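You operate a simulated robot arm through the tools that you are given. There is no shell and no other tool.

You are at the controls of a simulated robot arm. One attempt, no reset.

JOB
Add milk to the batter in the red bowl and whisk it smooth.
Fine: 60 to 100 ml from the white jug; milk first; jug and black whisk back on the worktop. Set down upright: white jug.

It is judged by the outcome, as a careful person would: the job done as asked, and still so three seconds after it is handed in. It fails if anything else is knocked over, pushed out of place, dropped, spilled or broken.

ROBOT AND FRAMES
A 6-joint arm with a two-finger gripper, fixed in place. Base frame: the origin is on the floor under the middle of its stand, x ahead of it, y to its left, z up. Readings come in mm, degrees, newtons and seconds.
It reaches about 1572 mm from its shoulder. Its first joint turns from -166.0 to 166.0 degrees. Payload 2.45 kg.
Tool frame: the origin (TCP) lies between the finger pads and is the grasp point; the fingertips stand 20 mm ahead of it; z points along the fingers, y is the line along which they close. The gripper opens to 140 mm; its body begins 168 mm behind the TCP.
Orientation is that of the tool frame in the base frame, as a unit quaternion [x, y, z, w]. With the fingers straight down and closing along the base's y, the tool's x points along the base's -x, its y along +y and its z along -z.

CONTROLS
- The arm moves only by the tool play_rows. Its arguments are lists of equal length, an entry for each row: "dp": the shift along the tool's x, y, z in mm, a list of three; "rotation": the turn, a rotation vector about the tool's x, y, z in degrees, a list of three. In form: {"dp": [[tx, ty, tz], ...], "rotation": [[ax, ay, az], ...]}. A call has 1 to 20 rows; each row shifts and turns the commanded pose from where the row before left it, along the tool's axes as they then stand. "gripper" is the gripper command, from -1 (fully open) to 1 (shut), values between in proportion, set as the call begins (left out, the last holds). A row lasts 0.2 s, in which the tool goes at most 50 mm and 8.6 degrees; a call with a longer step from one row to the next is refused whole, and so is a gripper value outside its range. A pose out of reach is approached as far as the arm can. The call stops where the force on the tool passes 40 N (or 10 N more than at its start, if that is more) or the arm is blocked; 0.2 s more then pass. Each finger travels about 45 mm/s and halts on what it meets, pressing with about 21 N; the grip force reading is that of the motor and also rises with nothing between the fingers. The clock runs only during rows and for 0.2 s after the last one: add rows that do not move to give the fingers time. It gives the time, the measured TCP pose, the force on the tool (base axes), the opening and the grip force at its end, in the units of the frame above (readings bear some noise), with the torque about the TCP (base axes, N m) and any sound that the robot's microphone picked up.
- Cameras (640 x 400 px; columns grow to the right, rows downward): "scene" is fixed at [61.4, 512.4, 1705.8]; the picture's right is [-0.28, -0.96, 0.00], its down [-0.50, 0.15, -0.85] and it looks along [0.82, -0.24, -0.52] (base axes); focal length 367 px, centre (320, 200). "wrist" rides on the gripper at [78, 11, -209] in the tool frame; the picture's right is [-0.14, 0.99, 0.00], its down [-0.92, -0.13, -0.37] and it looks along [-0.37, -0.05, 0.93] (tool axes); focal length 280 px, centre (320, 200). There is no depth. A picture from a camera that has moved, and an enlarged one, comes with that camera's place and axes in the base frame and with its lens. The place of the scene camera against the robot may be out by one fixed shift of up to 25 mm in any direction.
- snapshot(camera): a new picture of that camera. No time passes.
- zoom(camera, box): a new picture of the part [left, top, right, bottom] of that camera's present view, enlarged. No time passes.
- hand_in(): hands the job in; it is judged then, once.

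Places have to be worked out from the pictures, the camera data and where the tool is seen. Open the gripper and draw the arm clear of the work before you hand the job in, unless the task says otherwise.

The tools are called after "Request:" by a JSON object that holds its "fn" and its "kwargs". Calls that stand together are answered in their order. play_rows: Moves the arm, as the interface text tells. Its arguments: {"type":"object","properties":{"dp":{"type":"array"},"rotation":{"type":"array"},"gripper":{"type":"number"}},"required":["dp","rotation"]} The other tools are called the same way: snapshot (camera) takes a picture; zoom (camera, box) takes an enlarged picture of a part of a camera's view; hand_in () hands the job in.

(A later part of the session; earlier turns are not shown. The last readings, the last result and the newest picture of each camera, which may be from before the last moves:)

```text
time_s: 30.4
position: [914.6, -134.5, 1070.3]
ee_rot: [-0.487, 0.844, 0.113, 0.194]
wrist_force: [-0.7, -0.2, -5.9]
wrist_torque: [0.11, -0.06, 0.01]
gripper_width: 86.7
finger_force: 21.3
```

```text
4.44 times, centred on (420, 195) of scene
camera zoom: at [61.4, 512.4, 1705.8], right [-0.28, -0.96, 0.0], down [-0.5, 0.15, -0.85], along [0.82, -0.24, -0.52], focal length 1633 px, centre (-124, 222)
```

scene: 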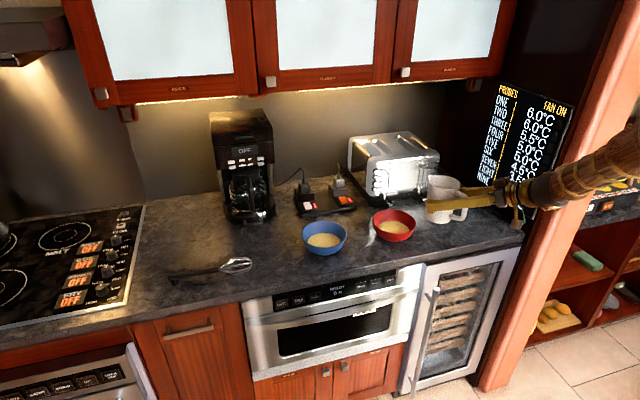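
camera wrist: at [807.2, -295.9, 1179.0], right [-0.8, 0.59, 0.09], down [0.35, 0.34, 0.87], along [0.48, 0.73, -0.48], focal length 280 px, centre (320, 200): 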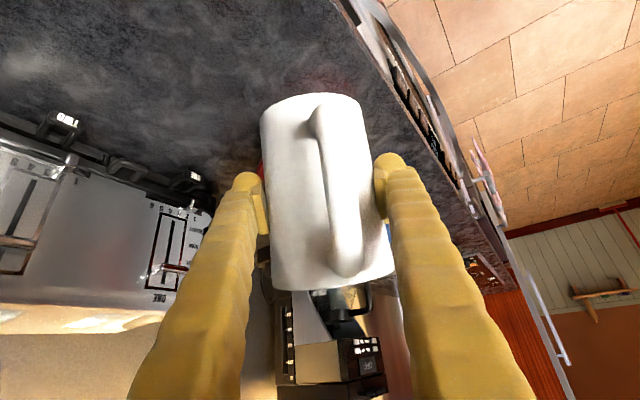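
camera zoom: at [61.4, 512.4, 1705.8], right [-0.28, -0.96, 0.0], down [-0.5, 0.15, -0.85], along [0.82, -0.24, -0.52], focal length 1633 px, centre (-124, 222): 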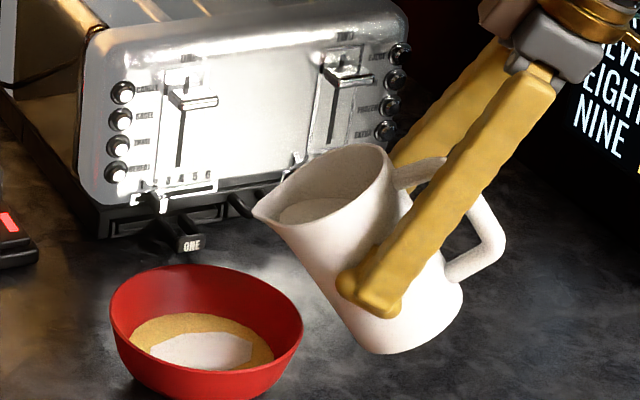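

Flow stopped by itself, so the amount is set by tilt angle; the lip start angle is about 35°. I estimate ~8.5 ml per degree, so I'll go on to 39° and check.

Request:
{"fn": "play_rows", "kwargs": {"dp": [[0, 0, 0], [0, 0, 0], [0, 0, 0], [0, 0, 0], [0, 0, 0], [0, 0, 0], [0, 0, 0]], "rotation": [[0, 1, 0], [0, 1, 0], [0, 1, 0], [0, 0, 0], [0, 0, 0], [0, 0, 0], [0, 0, 0]]}}

Request:
{"fn": "zoom", "kwargs": {"camera": "scene", "box": [360, 150, 480, 240]}}

Request:
{"fn": "play_rows", "kwargs": {"dp": [[0, 0, 0], [0, 0, 0]], "rotation": [[0, 0, 0], [0, 0, 0]]}}

Request:
{"fn": "zoom", "kwargs": {"camera": "scene", "box": [360, 150, 480, 240]}}

```text
time_s: 32.0
position: [914.6, -135.3, 1069.3]
ee_rot: [-0.489, 0.849, 0.101, 0.173]
wrist_force: [-0.4, 0.5, -4.8]
wrist_torque: [0.05, -0.04, 0.02]
gripper_width: 86.3
finger_force: 20.7
```

```text
4.44 times, centred on (420, 195) of scene
camera zoom: at [61.4, 512.4, 1705.8], right [-0.28, -0.96, 0.0], down [-0.5, 0.15, -0.85], along [0.82, -0.24, -0.52], focal length 1633 px, centre (-124, 222)
```

zoom: 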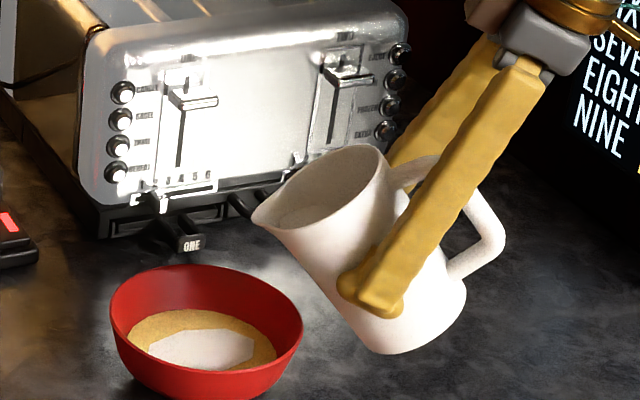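

```text
time_s: 32.6
position: [914.3, -134.8, 1068.6]
ee_rot: [-0.49, 0.849, 0.1, 0.172]
wrist_force: [-0.2, 1.0, -5.5]
wrist_torque: [0.03, -0.08, 0.01]
gripper_width: 86.7
finger_force: 20.6
```

```text
4.44 times, centred on (420, 195) of scene
camera zoom: at [61.4, 512.4, 1705.8], right [-0.28, -0.96, 0.0], down [-0.5, 0.15, -0.85], along [0.82, -0.24, -0.52], focal length 1633 px, centre (-124, 222)
```

zoom: 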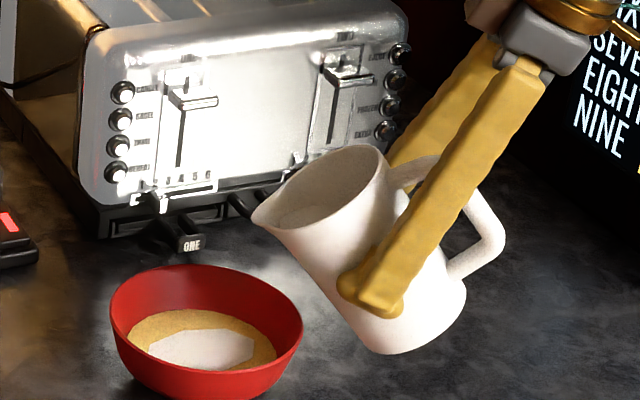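

Flow stopped again; the bowl level has risen visibly. Before adding more, I'll take a series of still force readings here to cross-check the amount poured.

Request:
{"fn": "play_rows", "kwargs": {"dp": [[0, 0, 0]], "rotation": [[0, 0, 0]]}}

Request:
{"fn": "play_rows", "kwargs": {"dp": [[0, 0, 0]], "rotation": [[0, 0, 0]]}}

Request:
{"fn": "play_rows", "kwargs": {"dp": [[0, 0, 0]], "rotation": [[0, 0, 0]]}}

Request:
{"fn": "play_rows", "kwargs": {"dp": [[0, 0, 0]], "rotation": [[0, 0, 0]]}}

Request:
{"fn": "play_rows", "kwargs": {"dp": [[0, 0, 0]], "rotation": [[0, 0, 0]]}}

Request:
{"fn": "play_rows", "kwargs": {"dp": [[0, 0, 0]], "rotation": [[0, 0, 0]]}}

Request:
{"fn": "play_rows", "kwargs": {"dp": [[0, 0, 0]], "rotation": [[0, 0, 0]]}}

Request:
{"fn": "play_rows", "kwargs": {"dp": [[0, 0, 0]], "rotation": [[0, 0, 0]]}}

Request:
{"fn": "zoom", "kwargs": {"camera": "scene", "box": [370, 205, 425, 243]}}

Request:
{"fn": "zoom", "kwargs": {"camera": "scene", "box": [400, 175, 450, 205]}}

```text
time_s: 33.0
position: [914.0, -135.5, 1068.5]
ee_rot: [-0.489, 0.849, 0.101, 0.172]
wrist_force: [0.1, -0.1, -5.2]
wrist_torque: [0.04, -0.06, 0.01]
gripper_width: 86.1
finger_force: 21.2
```

```text
time_s: 33.4
position: [914.5, -136.2, 1068.9]
ee_rot: [-0.49, 0.849, 0.1, 0.172]
wrist_force: [-0.6, 0.7, -5.7]
wrist_torque: [0.05, -0.05, 0.03]
gripper_width: 86.4
finger_force: 21.1
```

```text
time_s: 33.8
position: [913.2, -135.8, 1068.1]
ee_rot: [-0.489, 0.849, 0.1, 0.173]
wrist_force: [0.4, 0.1, -6.0]
wrist_torque: [0.06, -0.08, 0.0]
gripper_width: 86.1
finger_force: 21.1
```

```text
time_s: 34.2
position: [912.6, -135.6, 1068.9]
ee_rot: [-0.49, 0.848, 0.101, 0.172]
wrist_force: [0.4, -0.2, -5.9]
wrist_torque: [0.04, -0.05, -0.01]
gripper_width: 86.4
finger_force: 21.0
```

```text
time_s: 34.6
position: [914.0, -135.1, 1069.0]
ee_rot: [-0.489, 0.849, 0.1, 0.173]
wrist_force: [0.0, -1.0, -5.8]
wrist_torque: [0.04, -0.08, -0.04]
gripper_width: 86.1
finger_force: 20.4
```

```text
time_s: 35.0
position: [913.5, -136.0, 1068.7]
ee_rot: [-0.489, 0.849, 0.1, 0.173]
wrist_force: [0.5, 0.2, -5.0]
wrist_torque: [0.02, -0.08, -0.03]
gripper_width: 85.8
finger_force: 21.4
```

```text
time_s: 35.4
position: [914.7, -134.8, 1068.7]
ee_rot: [-0.489, 0.849, 0.1, 0.172]
wrist_force: [-0.4, 0.4, -6.1]
wrist_torque: [0.06, -0.09, 0.01]
gripper_width: 86.0
finger_force: 21.6
```

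```text
time_s: 35.8
position: [914.9, -136.5, 1069.8]
ee_rot: [-0.489, 0.849, 0.1, 0.172]
wrist_force: [0.3, 0.1, -5.7]
wrist_torque: [0.05, -0.04, -0.01]
gripper_width: 86.1
finger_force: 21.3
```

```text
10.53 times, centred on (398, 224) of scene
camera zoom: at [61.4, 512.4, 1705.8], right [-0.28, -0.96, 0.0], down [-0.5, 0.15, -0.85], along [0.82, -0.24, -0.52], focal length 3868 px, centre (-496, -53)
```

zoom: 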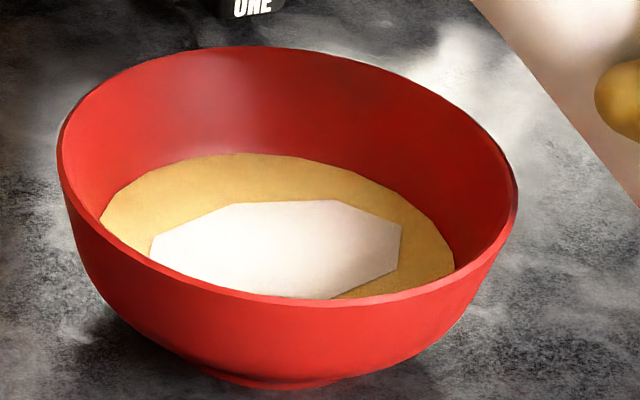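

```text
12.80 times, centred on (425, 190) of scene
camera zoom: at [61.4, 512.4, 1705.8], right [-0.28, -0.96, 0.0], down [-0.5, 0.15, -0.85], along [0.82, -0.24, -0.52], focal length 4703 px, centre (-1024, 328)
```

zoom: 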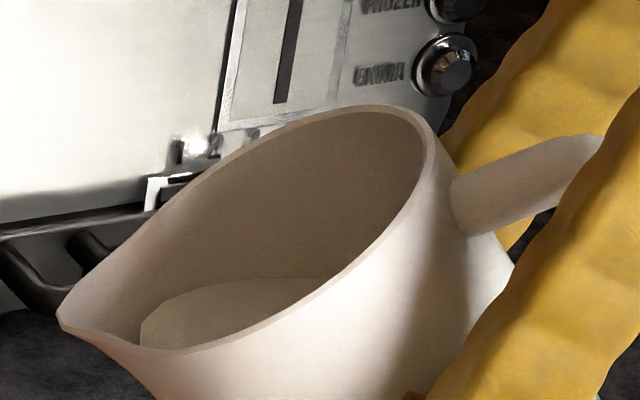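

Estimates so far: geometry 35–55 ml, bowl level rise ~48–57 ml, and force change ~0.75±0.2 N. I judge about 50–55 ml poured. I'll add 2° more (about 20 ml), then measure again.

Request:
{"fn": "play_rows", "kwargs": {"dp": [[0, 0, 0], [0, 0, 0], [0, 0, 0], [0, 0, 0], [0, 0, 0], [0, 0, 0]], "rotation": [[0, 1, 0], [0, 1, 0], [0, 0, 0], [0, 0, 0], [0, 0, 0], [0, 0, 0]]}}

Request:
{"fn": "zoom", "kwargs": {"camera": "scene", "box": [370, 205, 425, 243]}}

Request:
{"fn": "zoom", "kwargs": {"camera": "scene", "box": [360, 150, 480, 240]}}

Request:
{"fn": "play_rows", "kwargs": {"dp": [[0, 0, 0]], "rotation": [[0, 0, 0]]}}

Request:
{"fn": "play_rows", "kwargs": {"dp": [[0, 0, 0]], "rotation": [[0, 0, 0]]}}

Request:
{"fn": "play_rows", "kwargs": {"dp": [[0, 0, 0]], "rotation": [[0, 0, 0]]}}

Request:
{"fn": "play_rows", "kwargs": {"dp": [[0, 0, 0]], "rotation": [[0, 0, 0]]}}

Request:
{"fn": "play_rows", "kwargs": {"dp": [[0, 0, 0]], "rotation": [[0, 0, 0]]}}

Request:
{"fn": "play_rows", "kwargs": {"dp": [[0, 0, 0]], "rotation": [[0, 0, 0]]}}

Request:
{"fn": "play_rows", "kwargs": {"dp": [[0, 0, 0]], "rotation": [[0, 0, 0]]}}

Request:
{"fn": "play_rows", "kwargs": {"dp": [[0, 0, 0]], "rotation": [[0, 0, 0]]}}

Request:
{"fn": "zoom", "kwargs": {"camera": "scene", "box": [370, 205, 425, 243]}}

```text
time_s: 37.2
position: [913.1, -134.7, 1069.1]
ee_rot: [-0.491, 0.852, 0.092, 0.157]
wrist_force: [-0.1, 0.8, -4.5]
wrist_torque: [0.01, -0.04, 0.0]
gripper_width: 86.3
finger_force: 21.1
```

```text
10.53 times, centred on (398, 224) of scene
camera zoom: at [61.4, 512.4, 1705.8], right [-0.28, -0.96, 0.0], down [-0.5, 0.15, -0.85], along [0.82, -0.24, -0.52], focal length 3868 px, centre (-496, -53)
```

zoom: 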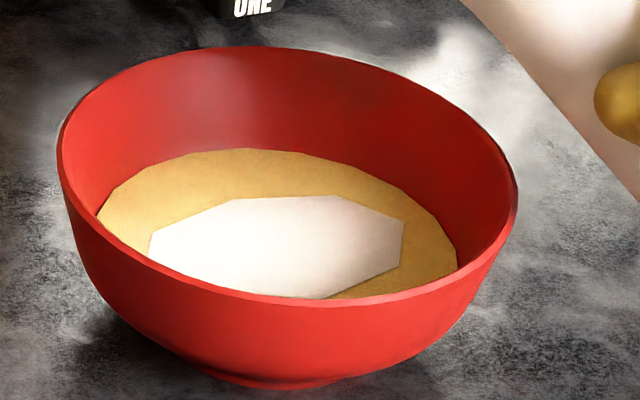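

```text
4.44 times, centred on (420, 195) of scene
camera zoom: at [61.4, 512.4, 1705.8], right [-0.28, -0.96, 0.0], down [-0.5, 0.15, -0.85], along [0.82, -0.24, -0.52], focal length 1633 px, centre (-124, 222)
```

zoom: 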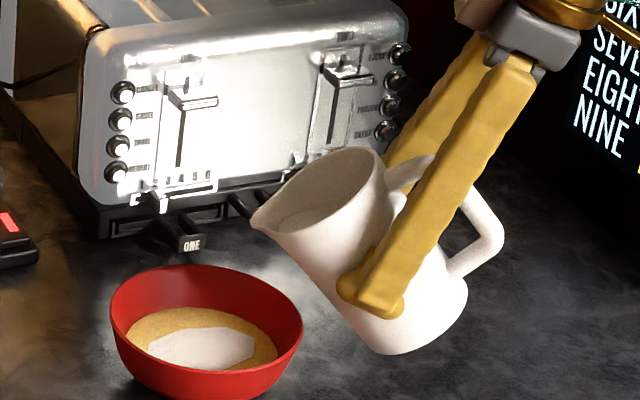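

```text
time_s: 37.6
position: [913.7, -134.9, 1068.6]
ee_rot: [-0.491, 0.852, 0.092, 0.158]
wrist_force: [0.0, 0.1, -5.5]
wrist_torque: [0.07, -0.06, 0.0]
gripper_width: 86.1
finger_force: 21.3
```

```text
time_s: 38.0
position: [912.9, -134.5, 1067.4]
ee_rot: [-0.491, 0.852, 0.091, 0.158]
wrist_force: [0.1, 0.0, -5.5]
wrist_torque: [0.06, -0.05, 0.01]
gripper_width: 86.1
finger_force: 20.9
```

```text
time_s: 38.4
position: [912.9, -135.1, 1068.6]
ee_rot: [-0.492, 0.852, 0.092, 0.157]
wrist_force: [-0.8, -0.4, -5.8]
wrist_torque: [0.07, -0.02, -0.01]
gripper_width: 86.1
finger_force: 21.0
```

```text
time_s: 38.8
position: [913.7, -135.6, 1068.6]
ee_rot: [-0.491, 0.852, 0.092, 0.157]
wrist_force: [0.9, -0.4, -5.0]
wrist_torque: [0.0, -0.03, -0.02]
gripper_width: 86.1
finger_force: 20.9
```

```text
time_s: 39.2
position: [914.2, -134.9, 1068.7]
ee_rot: [-0.491, 0.852, 0.091, 0.157]
wrist_force: [-0.3, 0.5, -5.6]
wrist_torque: [0.05, -0.03, 0.01]
gripper_width: 86.0
finger_force: 21.1
```

```text
time_s: 39.6
position: [912.9, -135.9, 1068.8]
ee_rot: [-0.491, 0.852, 0.092, 0.157]
wrist_force: [0.6, 0.3, -6.5]
wrist_torque: [0.08, -0.07, -0.01]
gripper_width: 86.2
finger_force: 21.2
```

```text
time_s: 40.0
position: [913.6, -135.5, 1068.4]
ee_rot: [-0.491, 0.852, 0.092, 0.157]
wrist_force: [0.2, 0.1, -5.2]
wrist_torque: [0.05, -0.09, 0.05]
gripper_width: 86.2
finger_force: 21.4
```

```text
time_s: 40.4
position: [913.0, -135.8, 1069.1]
ee_rot: [-0.492, 0.852, 0.092, 0.157]
wrist_force: [0.5, -0.1, -5.6]
wrist_torque: [0.08, -0.02, -0.01]
gripper_width: 86.2
finger_force: 21.1
```

```text
10.53 times, centred on (398, 224) of scene
camera zoom: at [61.4, 512.4, 1705.8], right [-0.28, -0.96, 0.0], down [-0.5, 0.15, -0.85], along [0.82, -0.24, -0.52], focal length 3868 px, centre (-496, -53)
```

zoom: 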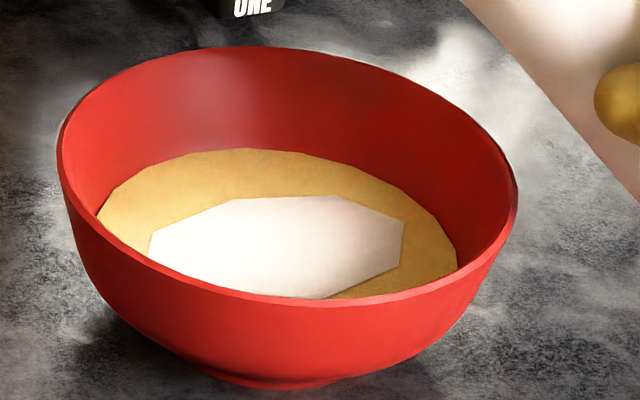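

My combined estimate is about 64 ml now (bowl level ~63, force ~85±20, geometry ~58). As a cross-check of the starting level, I'll compare with the untouched blue bowl, which looks like the same model.

Request:
{"fn": "zoom", "kwargs": {"camera": "scene", "box": [298, 217, 353, 255]}}

Request:
{"fn": "zoom", "kwargs": {"camera": "scene", "box": [405, 178, 435, 202]}}

```text
10.53 times, centred on (326, 236) of scene
camera zoom: at [61.4, 512.4, 1705.8], right [-0.28, -0.96, 0.0], down [-0.5, 0.15, -0.85], along [0.82, -0.24, -0.52], focal length 3868 px, centre (262, -179)
```

zoom: 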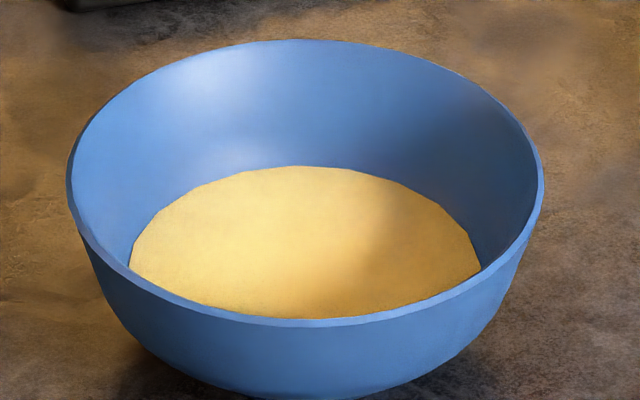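

```text
16.00 times, centred on (420, 190) of scene
camera zoom: at [61.4, 512.4, 1705.8], right [-0.28, -0.96, 0.0], down [-0.5, 0.15, -0.85], along [0.82, -0.24, -0.52], focal length 5879 px, centre (-1280, 360)
```

zoom: 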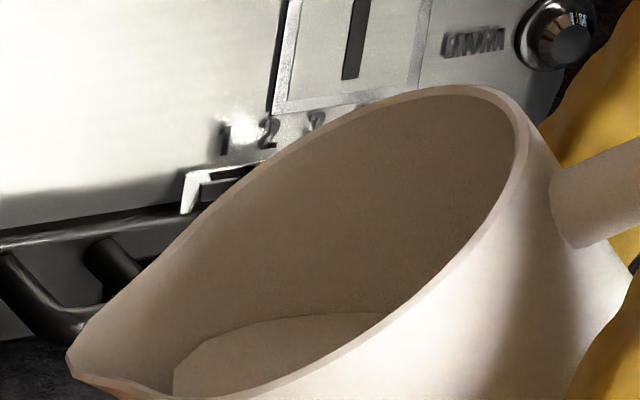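

The untouched blue bowl confirms the starting level; the red bowl's level has risen ~6 mm, meaning ~60–65 ml poured. A further 1.8° (about 14 ml) should land close to 78–80 ml.

Request:
{"fn": "play_rows", "kwargs": {"dp": [[0, 0, 0], [0, 0, 0], [0, 0, 0], [0, 0, 0], [0, 0, 0], [0, 0, 0]], "rotation": [[0, 0.9, 0], [0, 0.9, 0], [0, 0, 0], [0, 0, 0], [0, 0, 0], [0, 0, 0]]}}

Request:
{"fn": "zoom", "kwargs": {"camera": "scene", "box": [370, 205, 425, 243]}}

Request:
{"fn": "play_rows", "kwargs": {"dp": [[0, 0, 0], [0, 0, 0]], "rotation": [[0, 0, 0], [0, 0, 0]]}}

Request:
{"fn": "zoom", "kwargs": {"camera": "scene", "box": [360, 150, 480, 240]}}

```text
time_s: 41.8
position: [914.4, -134.5, 1070.8]
ee_rot: [-0.493, 0.854, 0.084, 0.143]
wrist_force: [-0.2, 0.6, -5.5]
wrist_torque: [0.09, -0.08, -0.01]
gripper_width: 86.1
finger_force: 21.3
```

```text
10.53 times, centred on (398, 224) of scene
camera zoom: at [61.4, 512.4, 1705.8], right [-0.28, -0.96, 0.0], down [-0.5, 0.15, -0.85], along [0.82, -0.24, -0.52], focal length 3868 px, centre (-496, -53)
```

zoom: 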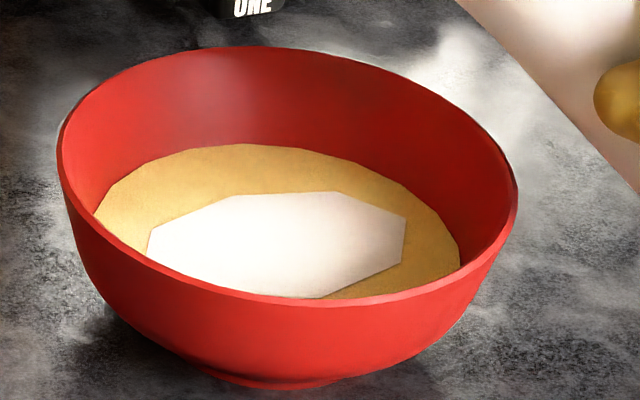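

```text
time_s: 42.4
position: [913.7, -134.1, 1070.5]
ee_rot: [-0.492, 0.855, 0.084, 0.144]
wrist_force: [0.4, 0.5, -6.6]
wrist_torque: [0.07, -0.05, -0.03]
gripper_width: 86.0
finger_force: 21.4
```

```text
4.44 times, centred on (420, 195) of scene
camera zoom: at [61.4, 512.4, 1705.8], right [-0.28, -0.96, 0.0], down [-0.5, 0.15, -0.85], along [0.82, -0.24, -0.52], focal length 1633 px, centre (-124, 222)
```

zoom: 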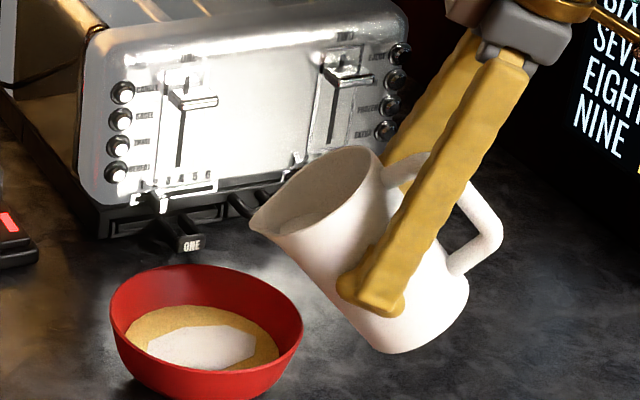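

Level has now risen ~7.5 mm, giving roughly 75–80 ml; flow has stopped. I'll bring the jug back upright, backing it up and away from the bowl slightly as it levels.

Request:
{"fn": "play_rows", "kwargs": {"dp": [[0, 0, -1], [0, 0, -2], [0, 0, -3], [0, 0, -3], [0, 0, -3], [0, 0, -3], [0, 0, -3], [0, 0, -3], [0, 0, -3], [0, 0, -2], [0, 0, -2], [0, 0, -1], [0, 0, 0], [0, 0, 0]], "rotation": [[0, -2, 0], [0, -3.5, 0], [0, -4.3, 0], [0, -4.3, 0], [0, -4.3, 0], [0, -4.3, 0], [0, -4.3, 0], [0, -4.3, 0], [0, -4.3, 0], [0, -3.5, 0], [0, -2.2, 0], [0, -1.5, 0], [0, 0, 0], [0, 0, 0]]}}

Request:
{"fn": "snapshot", "kwargs": {"camera": "scene"}}

Request:
{"fn": "zoom", "kwargs": {"camera": "scene", "box": [340, 130, 540, 270]}}

Request:
{"fn": "snapshot", "kwargs": {"camera": "wrist"}}

```text
time_s: 45.4
position: [904.8, -152.0, 1091.7]
ee_rot: [-0.428, 0.742, 0.259, 0.446]
wrist_force: [-1.3, 0.5, -5.4]
wrist_torque: [0.04, -0.03, -0.01]
gripper_width: 86.0
finger_force: 21.6
```

```text
taken
```

scene: 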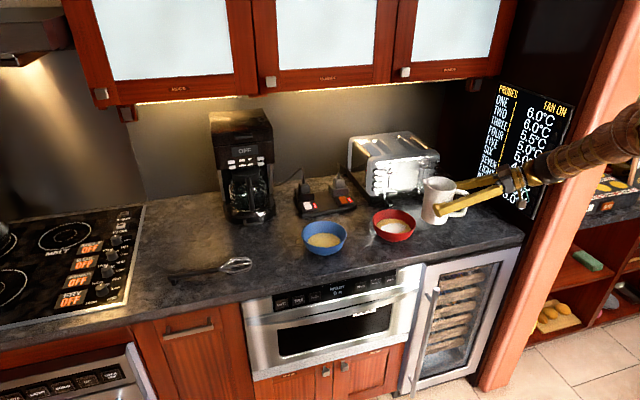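

```text
2.86 times, centred on (440, 200) of scene
camera zoom: at [61.4, 512.4, 1705.8], right [-0.28, -0.96, 0.0], down [-0.5, 0.15, -0.85], along [0.82, -0.24, -0.52], focal length 1050 px, centre (-23, 200)
```

zoom: 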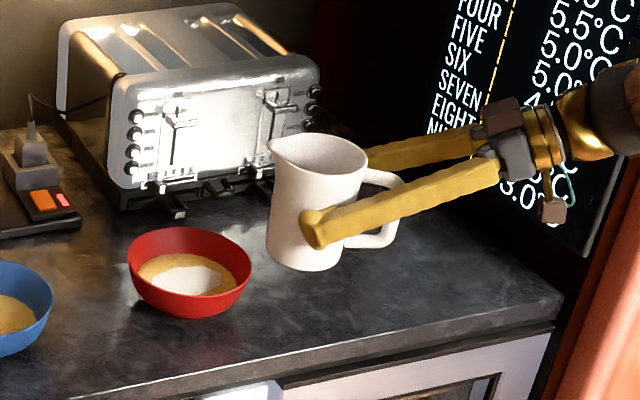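

```text
taken
camera wrist: at [783.6, -334.7, 1119.7], right [-0.82, 0.55, 0.12], down [0.17, 0.03, 0.99], along [0.54, 0.83, -0.11], focal length 280 px, centre (320, 200)
```

wrist: 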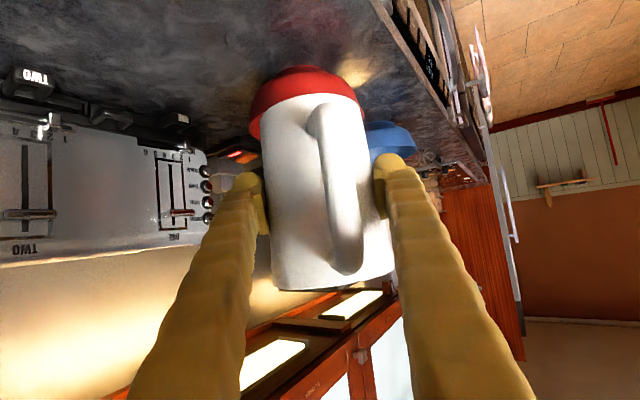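

The jug is upright and nothing spilled. I'll take a few still weight readings, then yaw back for the return trip.

Request:
{"fn": "play_rows", "kwargs": {"dp": [[0, 0, 0]], "rotation": [[0, 0, 0]]}}

Request:
{"fn": "play_rows", "kwargs": {"dp": [[0, 0, 0]], "rotation": [[0, 0, 0]]}}

Request:
{"fn": "play_rows", "kwargs": {"dp": [[0, 0, 0]], "rotation": [[0, 0, 0]]}}

Request:
{"fn": "play_rows", "kwargs": {"dp": [[0, 0, 0]], "rotation": [[0, 0, 0]]}}

Request:
{"fn": "play_rows", "kwargs": {"dp": [[0, 0, 0]], "rotation": [[0, 0, 0]]}}

Request:
{"fn": "play_rows", "kwargs": {"dp": [[0, 0, 0]], "rotation": [[0, 0, 0]]}}

Request:
{"fn": "play_rows", "kwargs": {"dp": [[0, 0, 0], [0, 0, 0], [0, 0, 0], [0, 0, 0], [0, 0, 0], [0, 0, 0], [0, 0, 0], [0, 0, 0], [0, 0, 0], [0, 0, 0], [0, 0, 0]], "rotation": [[1.76, 0, 0.93], [3.53, 0, 1.87], [3.97, 0, 2.1], [3.97, 0, 2.1], [3.97, 0, 2.1], [3.97, 0, 2.1], [3.53, 0, 1.87], [2.65, 0, 1.4], [1.76, 0, 0.93], [0, 0, 0], [0, 0, 0]]}}

Request:
{"fn": "zoom", "kwargs": {"camera": "scene", "box": [340, 130, 540, 270]}}

```text
time_s: 45.8
position: [905.0, -151.6, 1092.2]
ee_rot: [-0.428, 0.743, 0.258, 0.446]
wrist_force: [1.0, -0.4, -6.2]
wrist_torque: [0.02, -0.06, 0.01]
gripper_width: 85.8
finger_force: 21.0
```

```text
time_s: 46.2
position: [903.6, -150.5, 1091.8]
ee_rot: [-0.428, 0.742, 0.258, 0.446]
wrist_force: [0.2, 0.3, -4.6]
wrist_torque: [0.08, -0.09, -0.01]
gripper_width: 86.2
finger_force: 21.0
```

```text
time_s: 46.6
position: [904.8, -151.0, 1091.7]
ee_rot: [-0.429, 0.742, 0.259, 0.446]
wrist_force: [-0.4, 0.0, -5.6]
wrist_torque: [0.06, -0.03, -0.02]
gripper_width: 85.9
finger_force: 21.3
```

```text
time_s: 47.0
position: [904.4, -150.4, 1091.1]
ee_rot: [-0.428, 0.742, 0.258, 0.447]
wrist_force: [-0.4, -0.2, -5.4]
wrist_torque: [0.03, -0.07, 0.01]
gripper_width: 86.0
finger_force: 20.4
```

```text
time_s: 47.4
position: [903.1, -150.2, 1091.0]
ee_rot: [-0.428, 0.743, 0.258, 0.446]
wrist_force: [-0.5, -0.9, -4.7]
wrist_torque: [0.02, -0.05, 0.02]
gripper_width: 86.0
finger_force: 21.3
```

```text
time_s: 47.8
position: [904.6, -149.2, 1090.4]
ee_rot: [-0.429, 0.742, 0.259, 0.446]
wrist_force: [0.5, -0.2, -5.2]
wrist_torque: [0.08, -0.06, 0.04]
gripper_width: 85.8
finger_force: 20.6
```

```text
time_s: 50.2
position: [904.7, -149.9, 1089.3]
ee_rot: [-0.199, 0.834, 0.12, 0.501]
wrist_force: [0.1, -0.9, -6.3]
wrist_torque: [0.0, -0.1, 0.0]
gripper_width: 85.9
finger_force: 21.1
```

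```text
2.86 times, centred on (440, 200) of scene
camera zoom: at [61.4, 512.4, 1705.8], right [-0.28, -0.96, 0.0], down [-0.5, 0.15, -0.85], along [0.82, -0.24, -0.52], focal length 1050 px, centre (-23, 200)
```

zoom: 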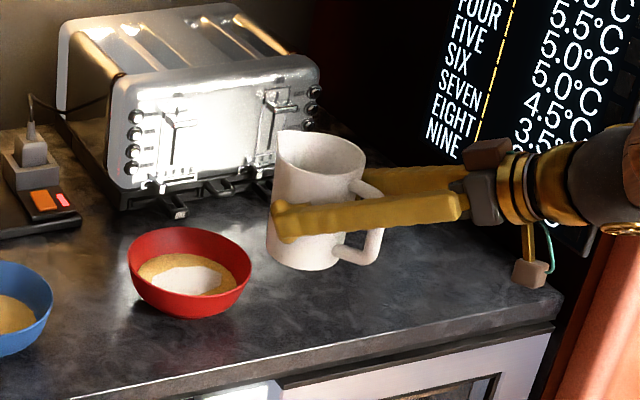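

The weight drop is about 0.77 N, which agrees with the ~78 ml level estimate. Now carrying the jug back to its original spot, then lowering to about 20 mm above the worktop.

Request:
{"fn": "play_rows", "kwargs": {"dp": [[0, -8, 0], [0.2, -14, -0.2], [0.2, -18, -0.3], [0.2, -18, -0.3], [0.2, -18, -0.3], [0.2, -18, -0.3], [0.2, -18, -0.3], [0.2, -18, -0.3], [0.2, -18, -0.3], [0, -14, -0.1], [0, -8, 0], [0, 0, 0], [8.8, 0, 4.7], [13.2, 0, 7.0], [13.2, 0, 7.0], [13.2, 0, 7.0], [13.2, 0, 7.0], [6.6, 0, 3.5], [0, 0, 0], [0, 0, 0]], "rotation": [[0, 0, 0], [0, 0, 0], [0, 0, 0], [0, 0, 0], [0, 0, 0], [0, 0, 0], [0, 0, 0], [0, 0, 0], [0, 0, 0], [0, 0, 0], [0, 0, 0], [0, 0, 0], [0, 0, 0], [0, 0, 0], [0, 0, 0], [0, 0, 0], [0, 0, 0], [0, 0, 0], [0, 0, 0], [0, 0, 0]]}}

Request:
{"fn": "zoom", "kwargs": {"camera": "scene", "box": [430, 150, 590, 250]}}

Request:
{"fn": "snapshot", "kwargs": {"camera": "wrist"}}

```text
time_s: 54.4
position: [979.8, -303.5, 1014.1]
ee_rot: [-0.2, 0.834, 0.12, 0.5]
wrist_force: [0.3, 0.1, -5.3]
wrist_torque: [0.01, -0.06, -0.02]
gripper_width: 85.9
finger_force: 21.0
```

```text
4.00 times, centred on (510, 200) of scene
camera zoom: at [61.4, 512.4, 1705.8], right [-0.28, -0.96, 0.0], down [-0.5, 0.15, -0.85], along [0.82, -0.24, -0.52], focal length 1470 px, centre (-440, 200)
```

zoom: 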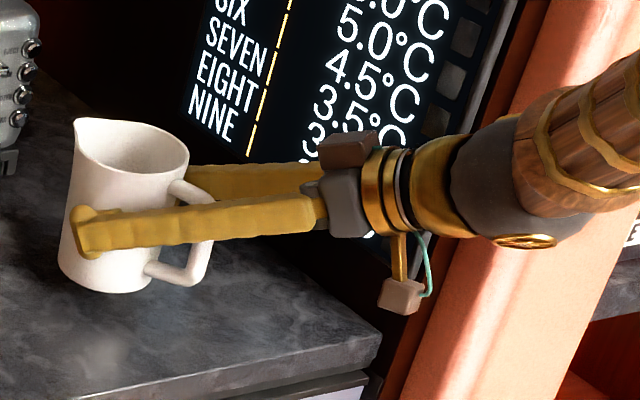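

```text
taken
camera wrist: at [777.6, -391.9, 1042.2], right [-0.39, 0.91, 0.12], down [0.15, -0.07, 0.99], along [0.91, 0.4, -0.11], focal length 280 px, centre (320, 200)
```

wrist: 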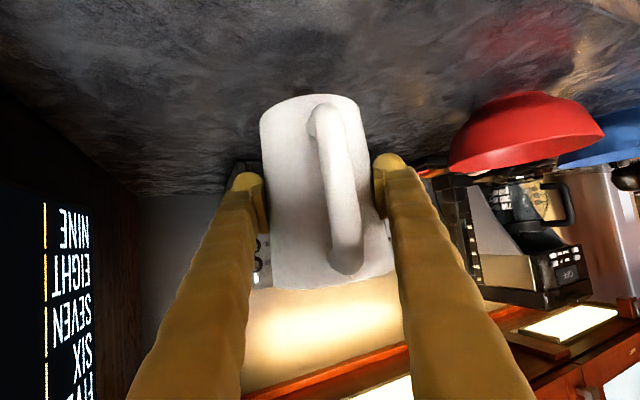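

The jug is over its original spot, about 25 mm up. Lowering in small steps until the worktop takes the weight.

Request:
{"fn": "play_rows", "kwargs": {"dp": [[4.4, 0, 2.3], [4.4, 0, 2.3], [4.4, 0, 2.3], [2.2, 0, 1.2], [0, 0, 0]], "rotation": [[0, 0, 0], [0, 0, 0], [0, 0, 0], [0, 0, 0], [0, 0, 0]]}}

Request:
{"fn": "play_rows", "kwargs": {"dp": [[1.76, 0, 0.93], [0, 0, 0]], "rotation": [[0, 0, 0], [0, 0, 0]]}}

Request:
{"fn": "play_rows", "kwargs": {"dp": [[1.76, 0, 0.93], [0, 0, 0]], "rotation": [[0, 0, 0], [0, 0, 0]]}}

Request:
{"fn": "zoom", "kwargs": {"camera": "scene", "box": [430, 180, 500, 240]}}

```text
time_s: 55.6
position: [979.1, -303.5, 995.2]
ee_rot: [-0.199, 0.834, 0.119, 0.501]
wrist_force: [0.6, 0.3, -6.4]
wrist_torque: [0.01, -0.04, 0.0]
gripper_width: 85.9
finger_force: 20.9
```

```text
time_s: 56.2
position: [979.1, -303.1, 994.5]
ee_rot: [-0.2, 0.834, 0.12, 0.501]
wrist_force: [0.2, -0.1, -4.5]
wrist_torque: [0.02, -0.06, 0.0]
gripper_width: 85.9
finger_force: 21.4
```

```text
time_s: 56.8
position: [979.7, -303.4, 991.4]
ee_rot: [-0.201, 0.833, 0.121, 0.501]
wrist_force: [-0.1, 0.6, -4.8]
wrist_torque: [-0.01, -0.03, -0.01]
gripper_width: 85.5
finger_force: 21.0
```

```text
6.67 times, centred on (465, 210) of scene
camera zoom: at [61.4, 512.4, 1705.8], right [-0.28, -0.96, 0.0], down [-0.5, 0.15, -0.85], along [0.82, -0.24, -0.52], focal length 2450 px, centre (-647, 133)
```

zoom: 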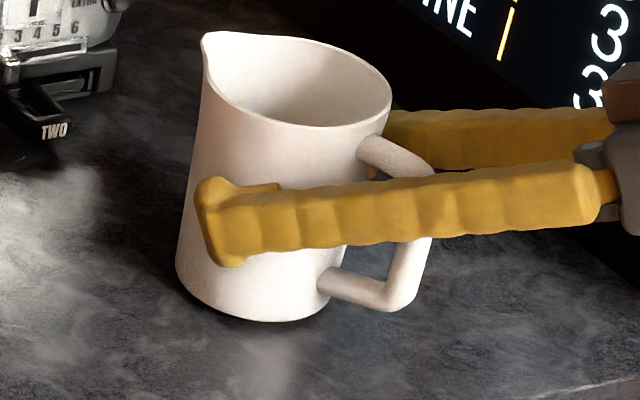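

Not quite touching yet (force still ≈ -5 N). Continuing down in 1.5 mm steps.

Request:
{"fn": "play_rows", "kwargs": {"dp": [[1.32, 0, 0.7], [0, 0, 0]], "rotation": [[0, 0, 0], [0, 0, 0]]}}

Request:
{"fn": "play_rows", "kwargs": {"dp": [[1.32, 0, 0.7], [0, 0, 0]], "rotation": [[0, 0, 0], [0, 0, 0]]}}

Request:
{"fn": "zoom", "kwargs": {"camera": "scene", "box": [430, 180, 500, 240]}}

```text
time_s: 57.4
position: [979.1, -302.7, 990.7]
ee_rot: [-0.2, 0.833, 0.12, 0.501]
wrist_force: [0.9, 0.1, -5.6]
wrist_torque: [0.06, -0.09, -0.03]
gripper_width: 85.7
finger_force: 21.3
```

```text
time_s: 58.0
position: [980.6, -303.3, 989.0]
ee_rot: [-0.2, 0.833, 0.12, 0.501]
wrist_force: [1.2, 0.0, -6.0]
wrist_torque: [0.0, -0.08, -0.02]
gripper_width: 85.6
finger_force: 20.9
```

```text
6.67 times, centred on (465, 210) of scene
camera zoom: at [61.4, 512.4, 1705.8], right [-0.28, -0.96, 0.0], down [-0.5, 0.15, -0.85], along [0.82, -0.24, -0.52], focal length 2450 px, centre (-647, 133)
```

zoom: 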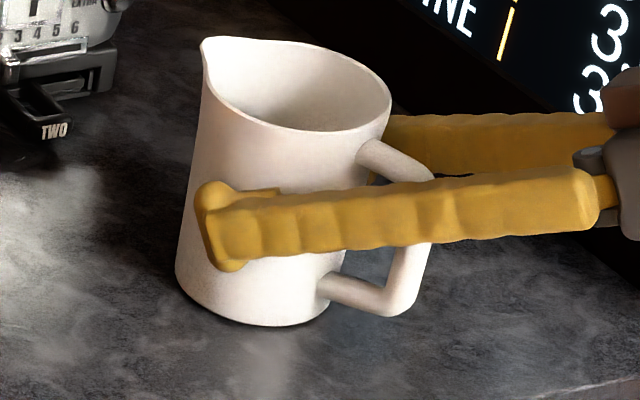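

Still carrying the weight; two or three more 1.5 mm steps down.

Request:
{"fn": "play_rows", "kwargs": {"dp": [[1.32, 0, 0.7], [0, 0, 0]], "rotation": [[0, 0, 0], [0, 0, 0]]}}

Request:
{"fn": "play_rows", "kwargs": {"dp": [[1.32, 0, 0.7], [0, 0, 0]], "rotation": [[0, 0, 0], [0, 0, 0]]}}

Request:
{"fn": "zoom", "kwargs": {"camera": "scene", "box": [430, 180, 500, 240]}}

```text
time_s: 58.6
position: [980.8, -302.2, 988.4]
ee_rot: [-0.2, 0.833, 0.12, 0.501]
wrist_force: [-1.2, -1.2, 8.5]
wrist_torque: [0.32, 0.3, 0.07]
gripper_width: 85.7
finger_force: 20.7
```

```text
time_s: 59.2
position: [979.6, -303.8, 986.3]
ee_rot: [-0.199, 0.834, 0.119, 0.501]
wrist_force: [3.7, -4.3, 12.6]
wrist_torque: [0.18, 0.1, 0.03]
gripper_width: 85.6
finger_force: 21.1
```

```text
6.67 times, centred on (465, 210) of scene
camera zoom: at [61.4, 512.4, 1705.8], right [-0.28, -0.96, 0.0], down [-0.5, 0.15, -0.85], along [0.82, -0.24, -0.52], focal length 2450 px, centre (-647, 133)
```

zoom: 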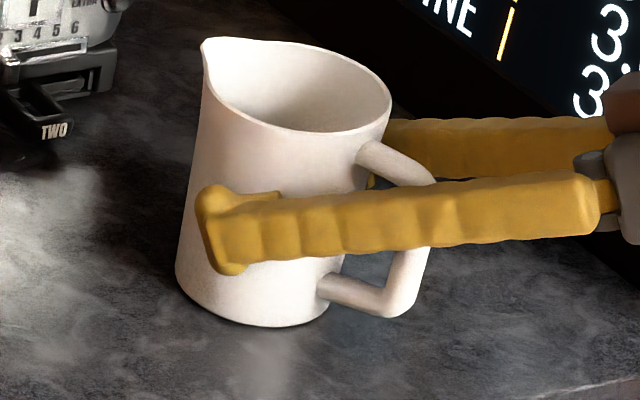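

The jug is firmly on the worktop (force now +12 N). I'll ease up 1.5 mm to relieve the pressing, then open the gripper.

Request:
{"fn": "play_rows", "kwargs": {"dp": [[-1.2, 0, -0.65], [0, 0, 0]], "rotation": [[0, 0, 0], [0, 0, 0]]}}

Request:
{"fn": "play_rows", "kwargs": {"dp": [[0, 0, 0], [0, 0, 0], [0, 0, 0], [0, 0, 0], [0, 0, 0], [0, 0, 0]], "rotation": [[0, 0, 0], [0, 0, 0], [0, 0, 0], [0, 0, 0], [0, 0, 0], [0, 0, 0]], "gripper": -1}}

Request:
{"fn": "zoom", "kwargs": {"camera": "scene", "box": [430, 180, 500, 240]}}

Request:
{"fn": "snapshot", "kwargs": {"camera": "wrist"}}

```text
time_s: 59.8
position: [977.6, -302.7, 986.5]
ee_rot: [-0.2, 0.834, 0.121, 0.499]
wrist_force: [-0.8, -0.9, -1.6]
wrist_torque: [0.03, 0.04, 0.01]
gripper_width: 85.1
finger_force: 20.8
```

```text
time_s: 61.2
position: [978.7, -302.3, 989.0]
ee_rot: [-0.201, 0.833, 0.121, 0.501]
wrist_force: [0.8, -0.3, 0.4]
wrist_torque: [-0.01, 0.0, 0.01]
gripper_width: 140.0
finger_force: 0.1
```

```text
6.67 times, centred on (465, 210) of scene
camera zoom: at [61.4, 512.4, 1705.8], right [-0.28, -0.96, 0.0], down [-0.5, 0.15, -0.85], along [0.82, -0.24, -0.52], focal length 2450 px, centre (-647, 133)
```

zoom: 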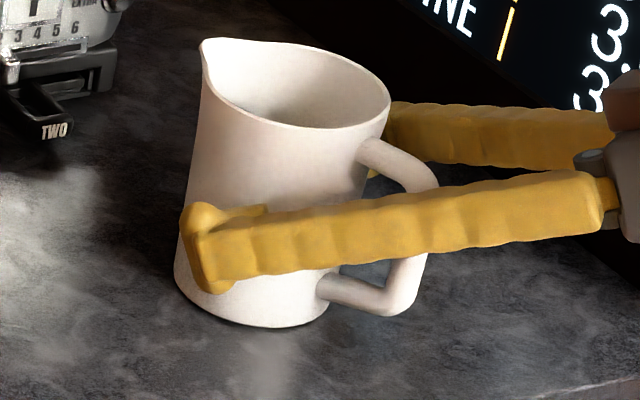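

```text
taken
camera wrist: at [776.7, -392.0, 1016.3], right [-0.39, 0.91, 0.12], down [0.15, -0.07, 0.99], along [0.91, 0.41, -0.11], focal length 280 px, centre (320, 200)
```

wrist: 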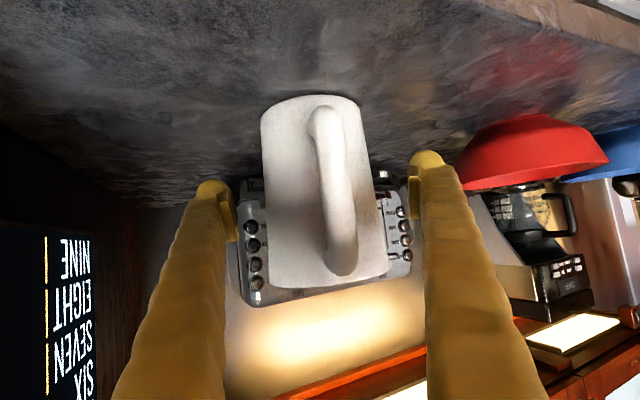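

The jug stands upright and free. Backing straight out along the tool axis, then raising clear.

Request:
{"fn": "play_rows", "kwargs": {"dp": [[0, 0, -20], [0, 0, -30], [0, 0, -35], [0, 0, -40], [0, 0, -40], [-30, 0, -20], [-35, 0, -20], [-35, 0, -20]], "rotation": [[0, 0, 0], [0, 0, 0], [0, 0, 0], [0, 0, 0], [0, 0, 0], [0, 0, 0], [0, 0, 0], [0, 0, 0]]}}

Request:
{"fn": "snapshot", "kwargs": {"camera": "scene"}}

Request:
{"fn": "snapshot", "kwargs": {"camera": "wrist"}}

```text
time_s: 63.0
position: [843.8, -370.5, 1181.1]
ee_rot: [-0.2, 0.834, 0.121, 0.501]
wrist_force: [-0.2, -0.8, 0.6]
wrist_torque: [0.02, 0.0, 0.04]
gripper_width: 139.9
finger_force: 0.0
```

```text
taken
```

scene: 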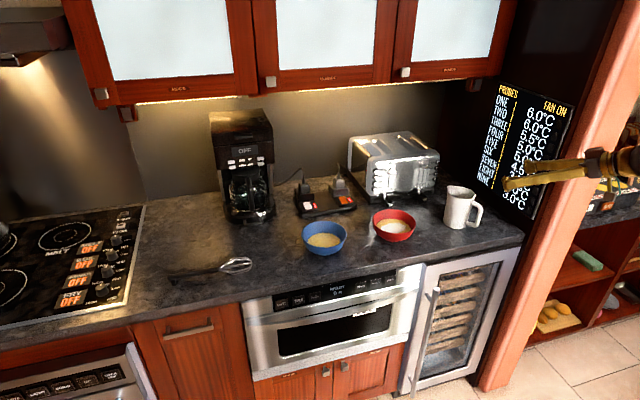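

```text
taken
camera wrist: at [639.8, -459.3, 1210.9], right [-0.39, 0.91, 0.12], down [0.15, -0.07, 0.99], along [0.91, 0.41, -0.11], focal length 280 px, centre (320, 200)
```

wrist: 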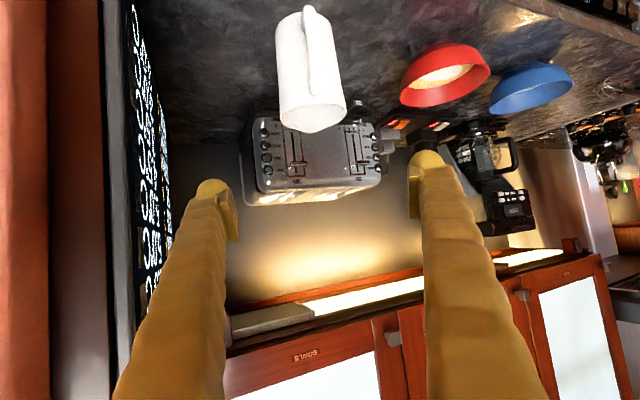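

The jug is back upright in its spot. Now for the whisk: it lies at roughly x≈957, y from 445 (wire tip) to 693 (handle end). I'll bring the tool vertical while moving left and up.

Request:
{"fn": "play_rows", "kwargs": {"dp": [[-15, 20, -10], [-15, 40, -10], [-10, 42, -10], [-8, 42, -12], [-6, 42, -12], [-4, 42, -12], [-2, 42, -12], [0, 30, -12], [0, 10, 0]], "rotation": [[0, 5, 0], [0, 7.5, 0], [0, 7.75, 0], [0, 7.75, 0], [0, 7.75, 0], [0, 7.75, 0], [0, 7.5, 0], [0, 7, 0], [0, 4, 0]]}}

Request:
{"fn": "snapshot", "kwargs": {"camera": "wrist"}}

```text
time_s: 65.0
position: [691.4, -100.2, 1296.2]
ee_rot: [-0.233, 0.972, -0.001, 0.0]
wrist_force: [0.3, -0.6, 0.8]
wrist_torque: [-0.03, -0.01, 0.01]
gripper_width: 139.9
finger_force: 0.0
```

```text
taken
camera wrist: at [616.4, -123.3, 1504.6], right [-0.33, 0.95, 0.0], down [0.88, 0.3, 0.37], along [0.35, 0.12, -0.93], focal length 280 px, centre (320, 200)
```

wrist: 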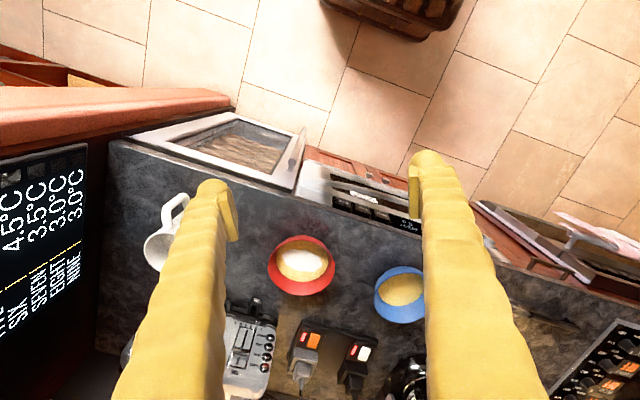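

Tool is vertical. Next I yaw by +63° so the fingers close along x (across the whisk handle), then travel left at height to look at the whisk.

Request:
{"fn": "play_rows", "kwargs": {"dp": [[0, 0, 0], [0, 0, 0], [0, 0, 0], [0, 0, 0], [0, 0, 0], [0, 0, 0], [0, 0, 0], [0, 0, 0]], "rotation": [[0, 0, -7.9], [0, 0, -7.9], [0, 0, -7.9], [0, 0, -7.9], [0, 0, -7.9], [0, 0, -7.9], [0, 0, -7.9], [0, 0, -7.7]]}}

Request:
{"fn": "play_rows", "kwargs": {"dp": [[-44, -7.3, 3], [-44, -7.3, 3], [-44, -7.3, 3], [-44, -7.3, 3], [-44, -7.3, 3], [-44, -7.3, 3], [-44, -7.3, 3], [-44, -7.3, 3], [-44, -7.3, 3], [-44, -7.3, 3], [-44, -7.3, 3], [-44, -7.3, 3], [-44, -7.3, 3], [-44, -7.3, 3], [0, 0, 0]], "rotation": [[0, 0, 0], [0, 0, 0], [0, 0, 0], [0, 0, 0], [0, 0, 0], [0, 0, 0], [0, 0, 0], [0, 0, 0], [0, 0, 0], [0, 0, 0], [0, 0, 0], [0, 0, 0], [0, 0, 0], [0, 0, 0], [0, 0, 0]]}}

Request:
{"fn": "snapshot", "kwargs": {"camera": "wrist"}}

Request:
{"fn": "snapshot", "kwargs": {"camera": "scene"}}

```text
time_s: 66.8
position: [690.9, -101.4, 1294.6]
ee_rot: [0.708, -0.706, 0.0, 0.0]
wrist_force: [0.3, 0.4, 0.0]
wrist_torque: [-0.02, 0.0, -0.01]
gripper_width: 140.0
finger_force: 0.1
```

```text
time_s: 70.0
position: [794.9, 513.8, 1254.2]
ee_rot: [-0.707, 0.708, 0.0, 0.0]
wrist_force: [0.6, 0.1, 0.4]
wrist_torque: [-0.02, -0.03, 0.02]
gripper_width: 140.1
finger_force: 0.0
```

```text
taken
camera wrist: at [783.6, 438.0, 1462.0], right [-0.99, 0.14, 0.0], down [0.13, 0.92, 0.37], along [0.05, 0.36, -0.93], focal length 280 px, centre (320, 200)
```

wrist: 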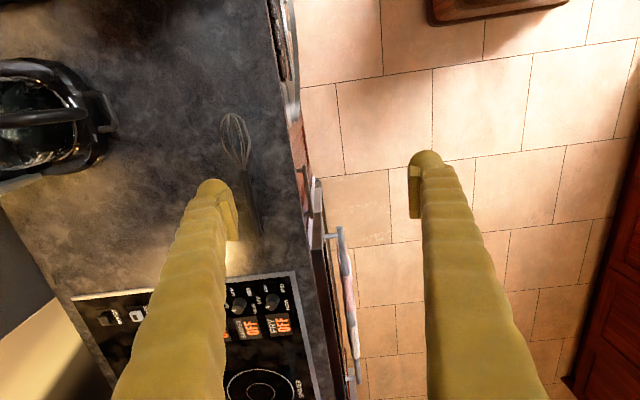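

```text
taken
```

scene: 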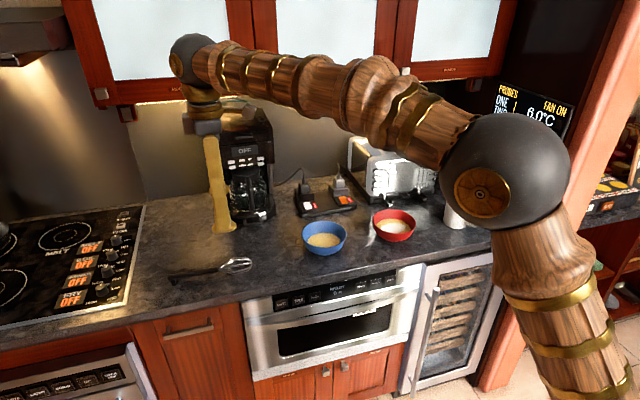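

The whisk is visible, partly hidden by the left finger. I'll move ~130 mm forward (+x) so it sits between the fingers.

Request:
{"fn": "play_rows", "kwargs": {"dp": [[-10, -45, 0], [-10, -45, 0], [-10, -45, 0], [0, 0, 0]], "rotation": [[0, 0, 0], [0, 0, 0], [0, 0, 0], [0, 0, 0]]}}

Request:
{"fn": "snapshot", "kwargs": {"camera": "wrist"}}

Request:
{"fn": "zoom", "kwargs": {"camera": "wrist", "box": [240, 80, 420, 260]}}

```text
time_s: 71.0
position: [928.3, 544.2, 1253.3]
ee_rot: [0.707, -0.707, 0.0, 0.0]
wrist_force: [-0.1, -0.3, 0.2]
wrist_torque: [0.0, -0.01, -0.01]
gripper_width: 139.8
finger_force: 0.1
```

```text
taken
camera wrist: at [918.0, 468.1, 1461.6], right [-0.99, 0.14, 0.0], down [0.13, 0.92, 0.37], along [0.05, 0.36, -0.93], focal length 280 px, centre (320, 200)
```

wrist: 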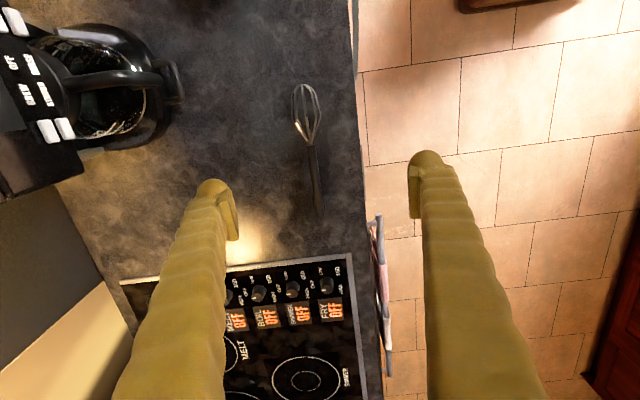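

```text
2.22 times, centred on (330, 170) of wrist
camera zoom: at [918.0, 468.1, 1461.6], right [-0.99, 0.14, 0.0], down [0.13, 0.92, 0.37], along [0.05, 0.36, -0.93], focal length 623 px, centre (298, 267)
```

zoom: 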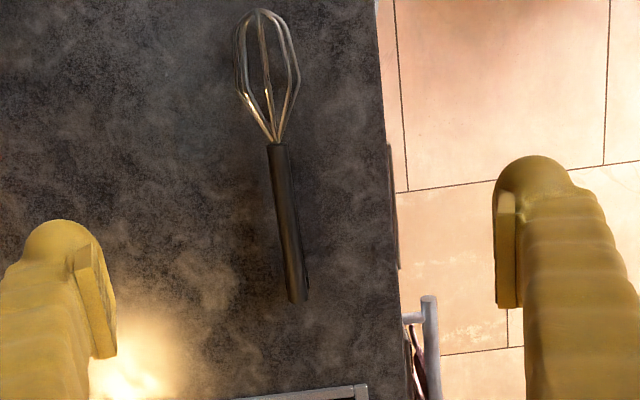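

The whisk axis runs nearly along y: tip y≈460, junction y≈563, handle end y≈706, x≈949. I'll descend above the handle (y≈620) to measure its height from closer up.

Request:
{"fn": "play_rows", "kwargs": {"dp": [[-15, -4.4, 34.6], [-15, -4.4, 34.6], [-15, -4.4, 34.6], [-15, -4.4, 34.6], [-15, -4.4, 34.6], [0, 0, 0]], "rotation": [[0, 0, 0], [0, 0, 0], [0, 0, 0], [0, 0, 0], [0, 0, 0], [0, 0, 0]]}}

Request:
{"fn": "snapshot", "kwargs": {"camera": "wrist"}}

Request:
{"fn": "zoom", "kwargs": {"camera": "wrist", "box": [230, 60, 430, 260]}}

Request:
{"fn": "zoom", "kwargs": {"camera": "scene", "box": [140, 180, 300, 300]}}

```text
time_s: 72.4
position: [950.3, 618.9, 1078.9]
ee_rot: [-0.707, 0.708, 0.0, -0.001]
wrist_force: [-0.6, 0.4, -0.5]
wrist_torque: [0.0, -0.01, -0.02]
gripper_width: 140.2
finger_force: 0.0
```

```text
taken
camera wrist: at [938.9, 543.8, 1287.8], right [-0.99, 0.14, 0.0], down [0.13, 0.92, 0.37], along [0.05, 0.36, -0.93], focal length 280 px, centre (320, 200)
```

wrist: 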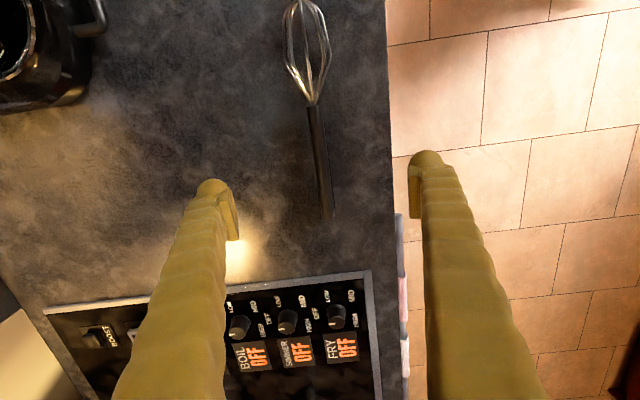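

```text
2.00 times, centred on (330, 160) of wrist
camera zoom: at [938.9, 543.8, 1287.8], right [-0.99, 0.14, 0.0], down [0.13, 0.92, 0.37], along [0.05, 0.36, -0.93], focal length 561 px, centre (300, 280)
```

zoom: 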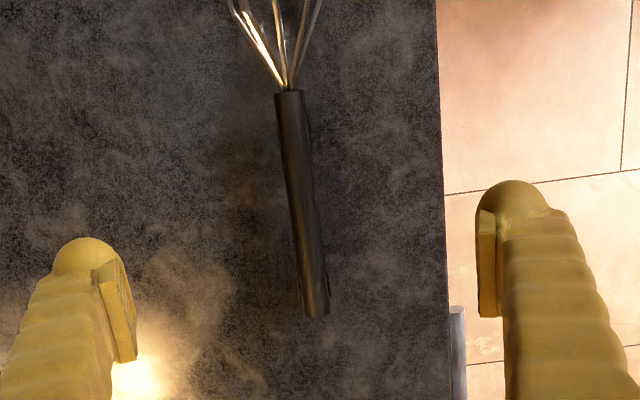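

```text
3.33 times, centred on (220, 240) of scene
camera zoom: at [61.4, 512.4, 1705.8], right [-0.28, -0.96, 0.0], down [-0.5, 0.15, -0.85], along [0.82, -0.24, -0.52], focal length 1225 px, centre (653, 67)
```

zoom: 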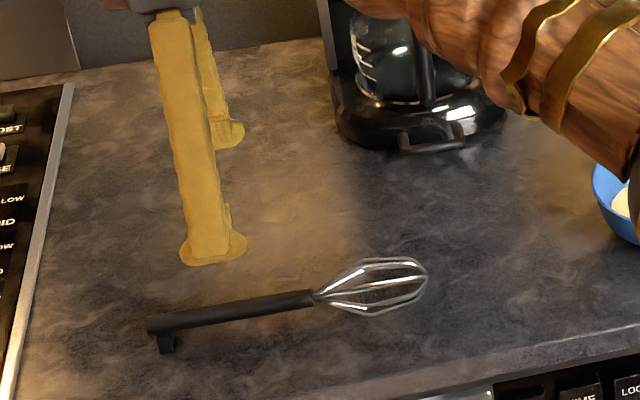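

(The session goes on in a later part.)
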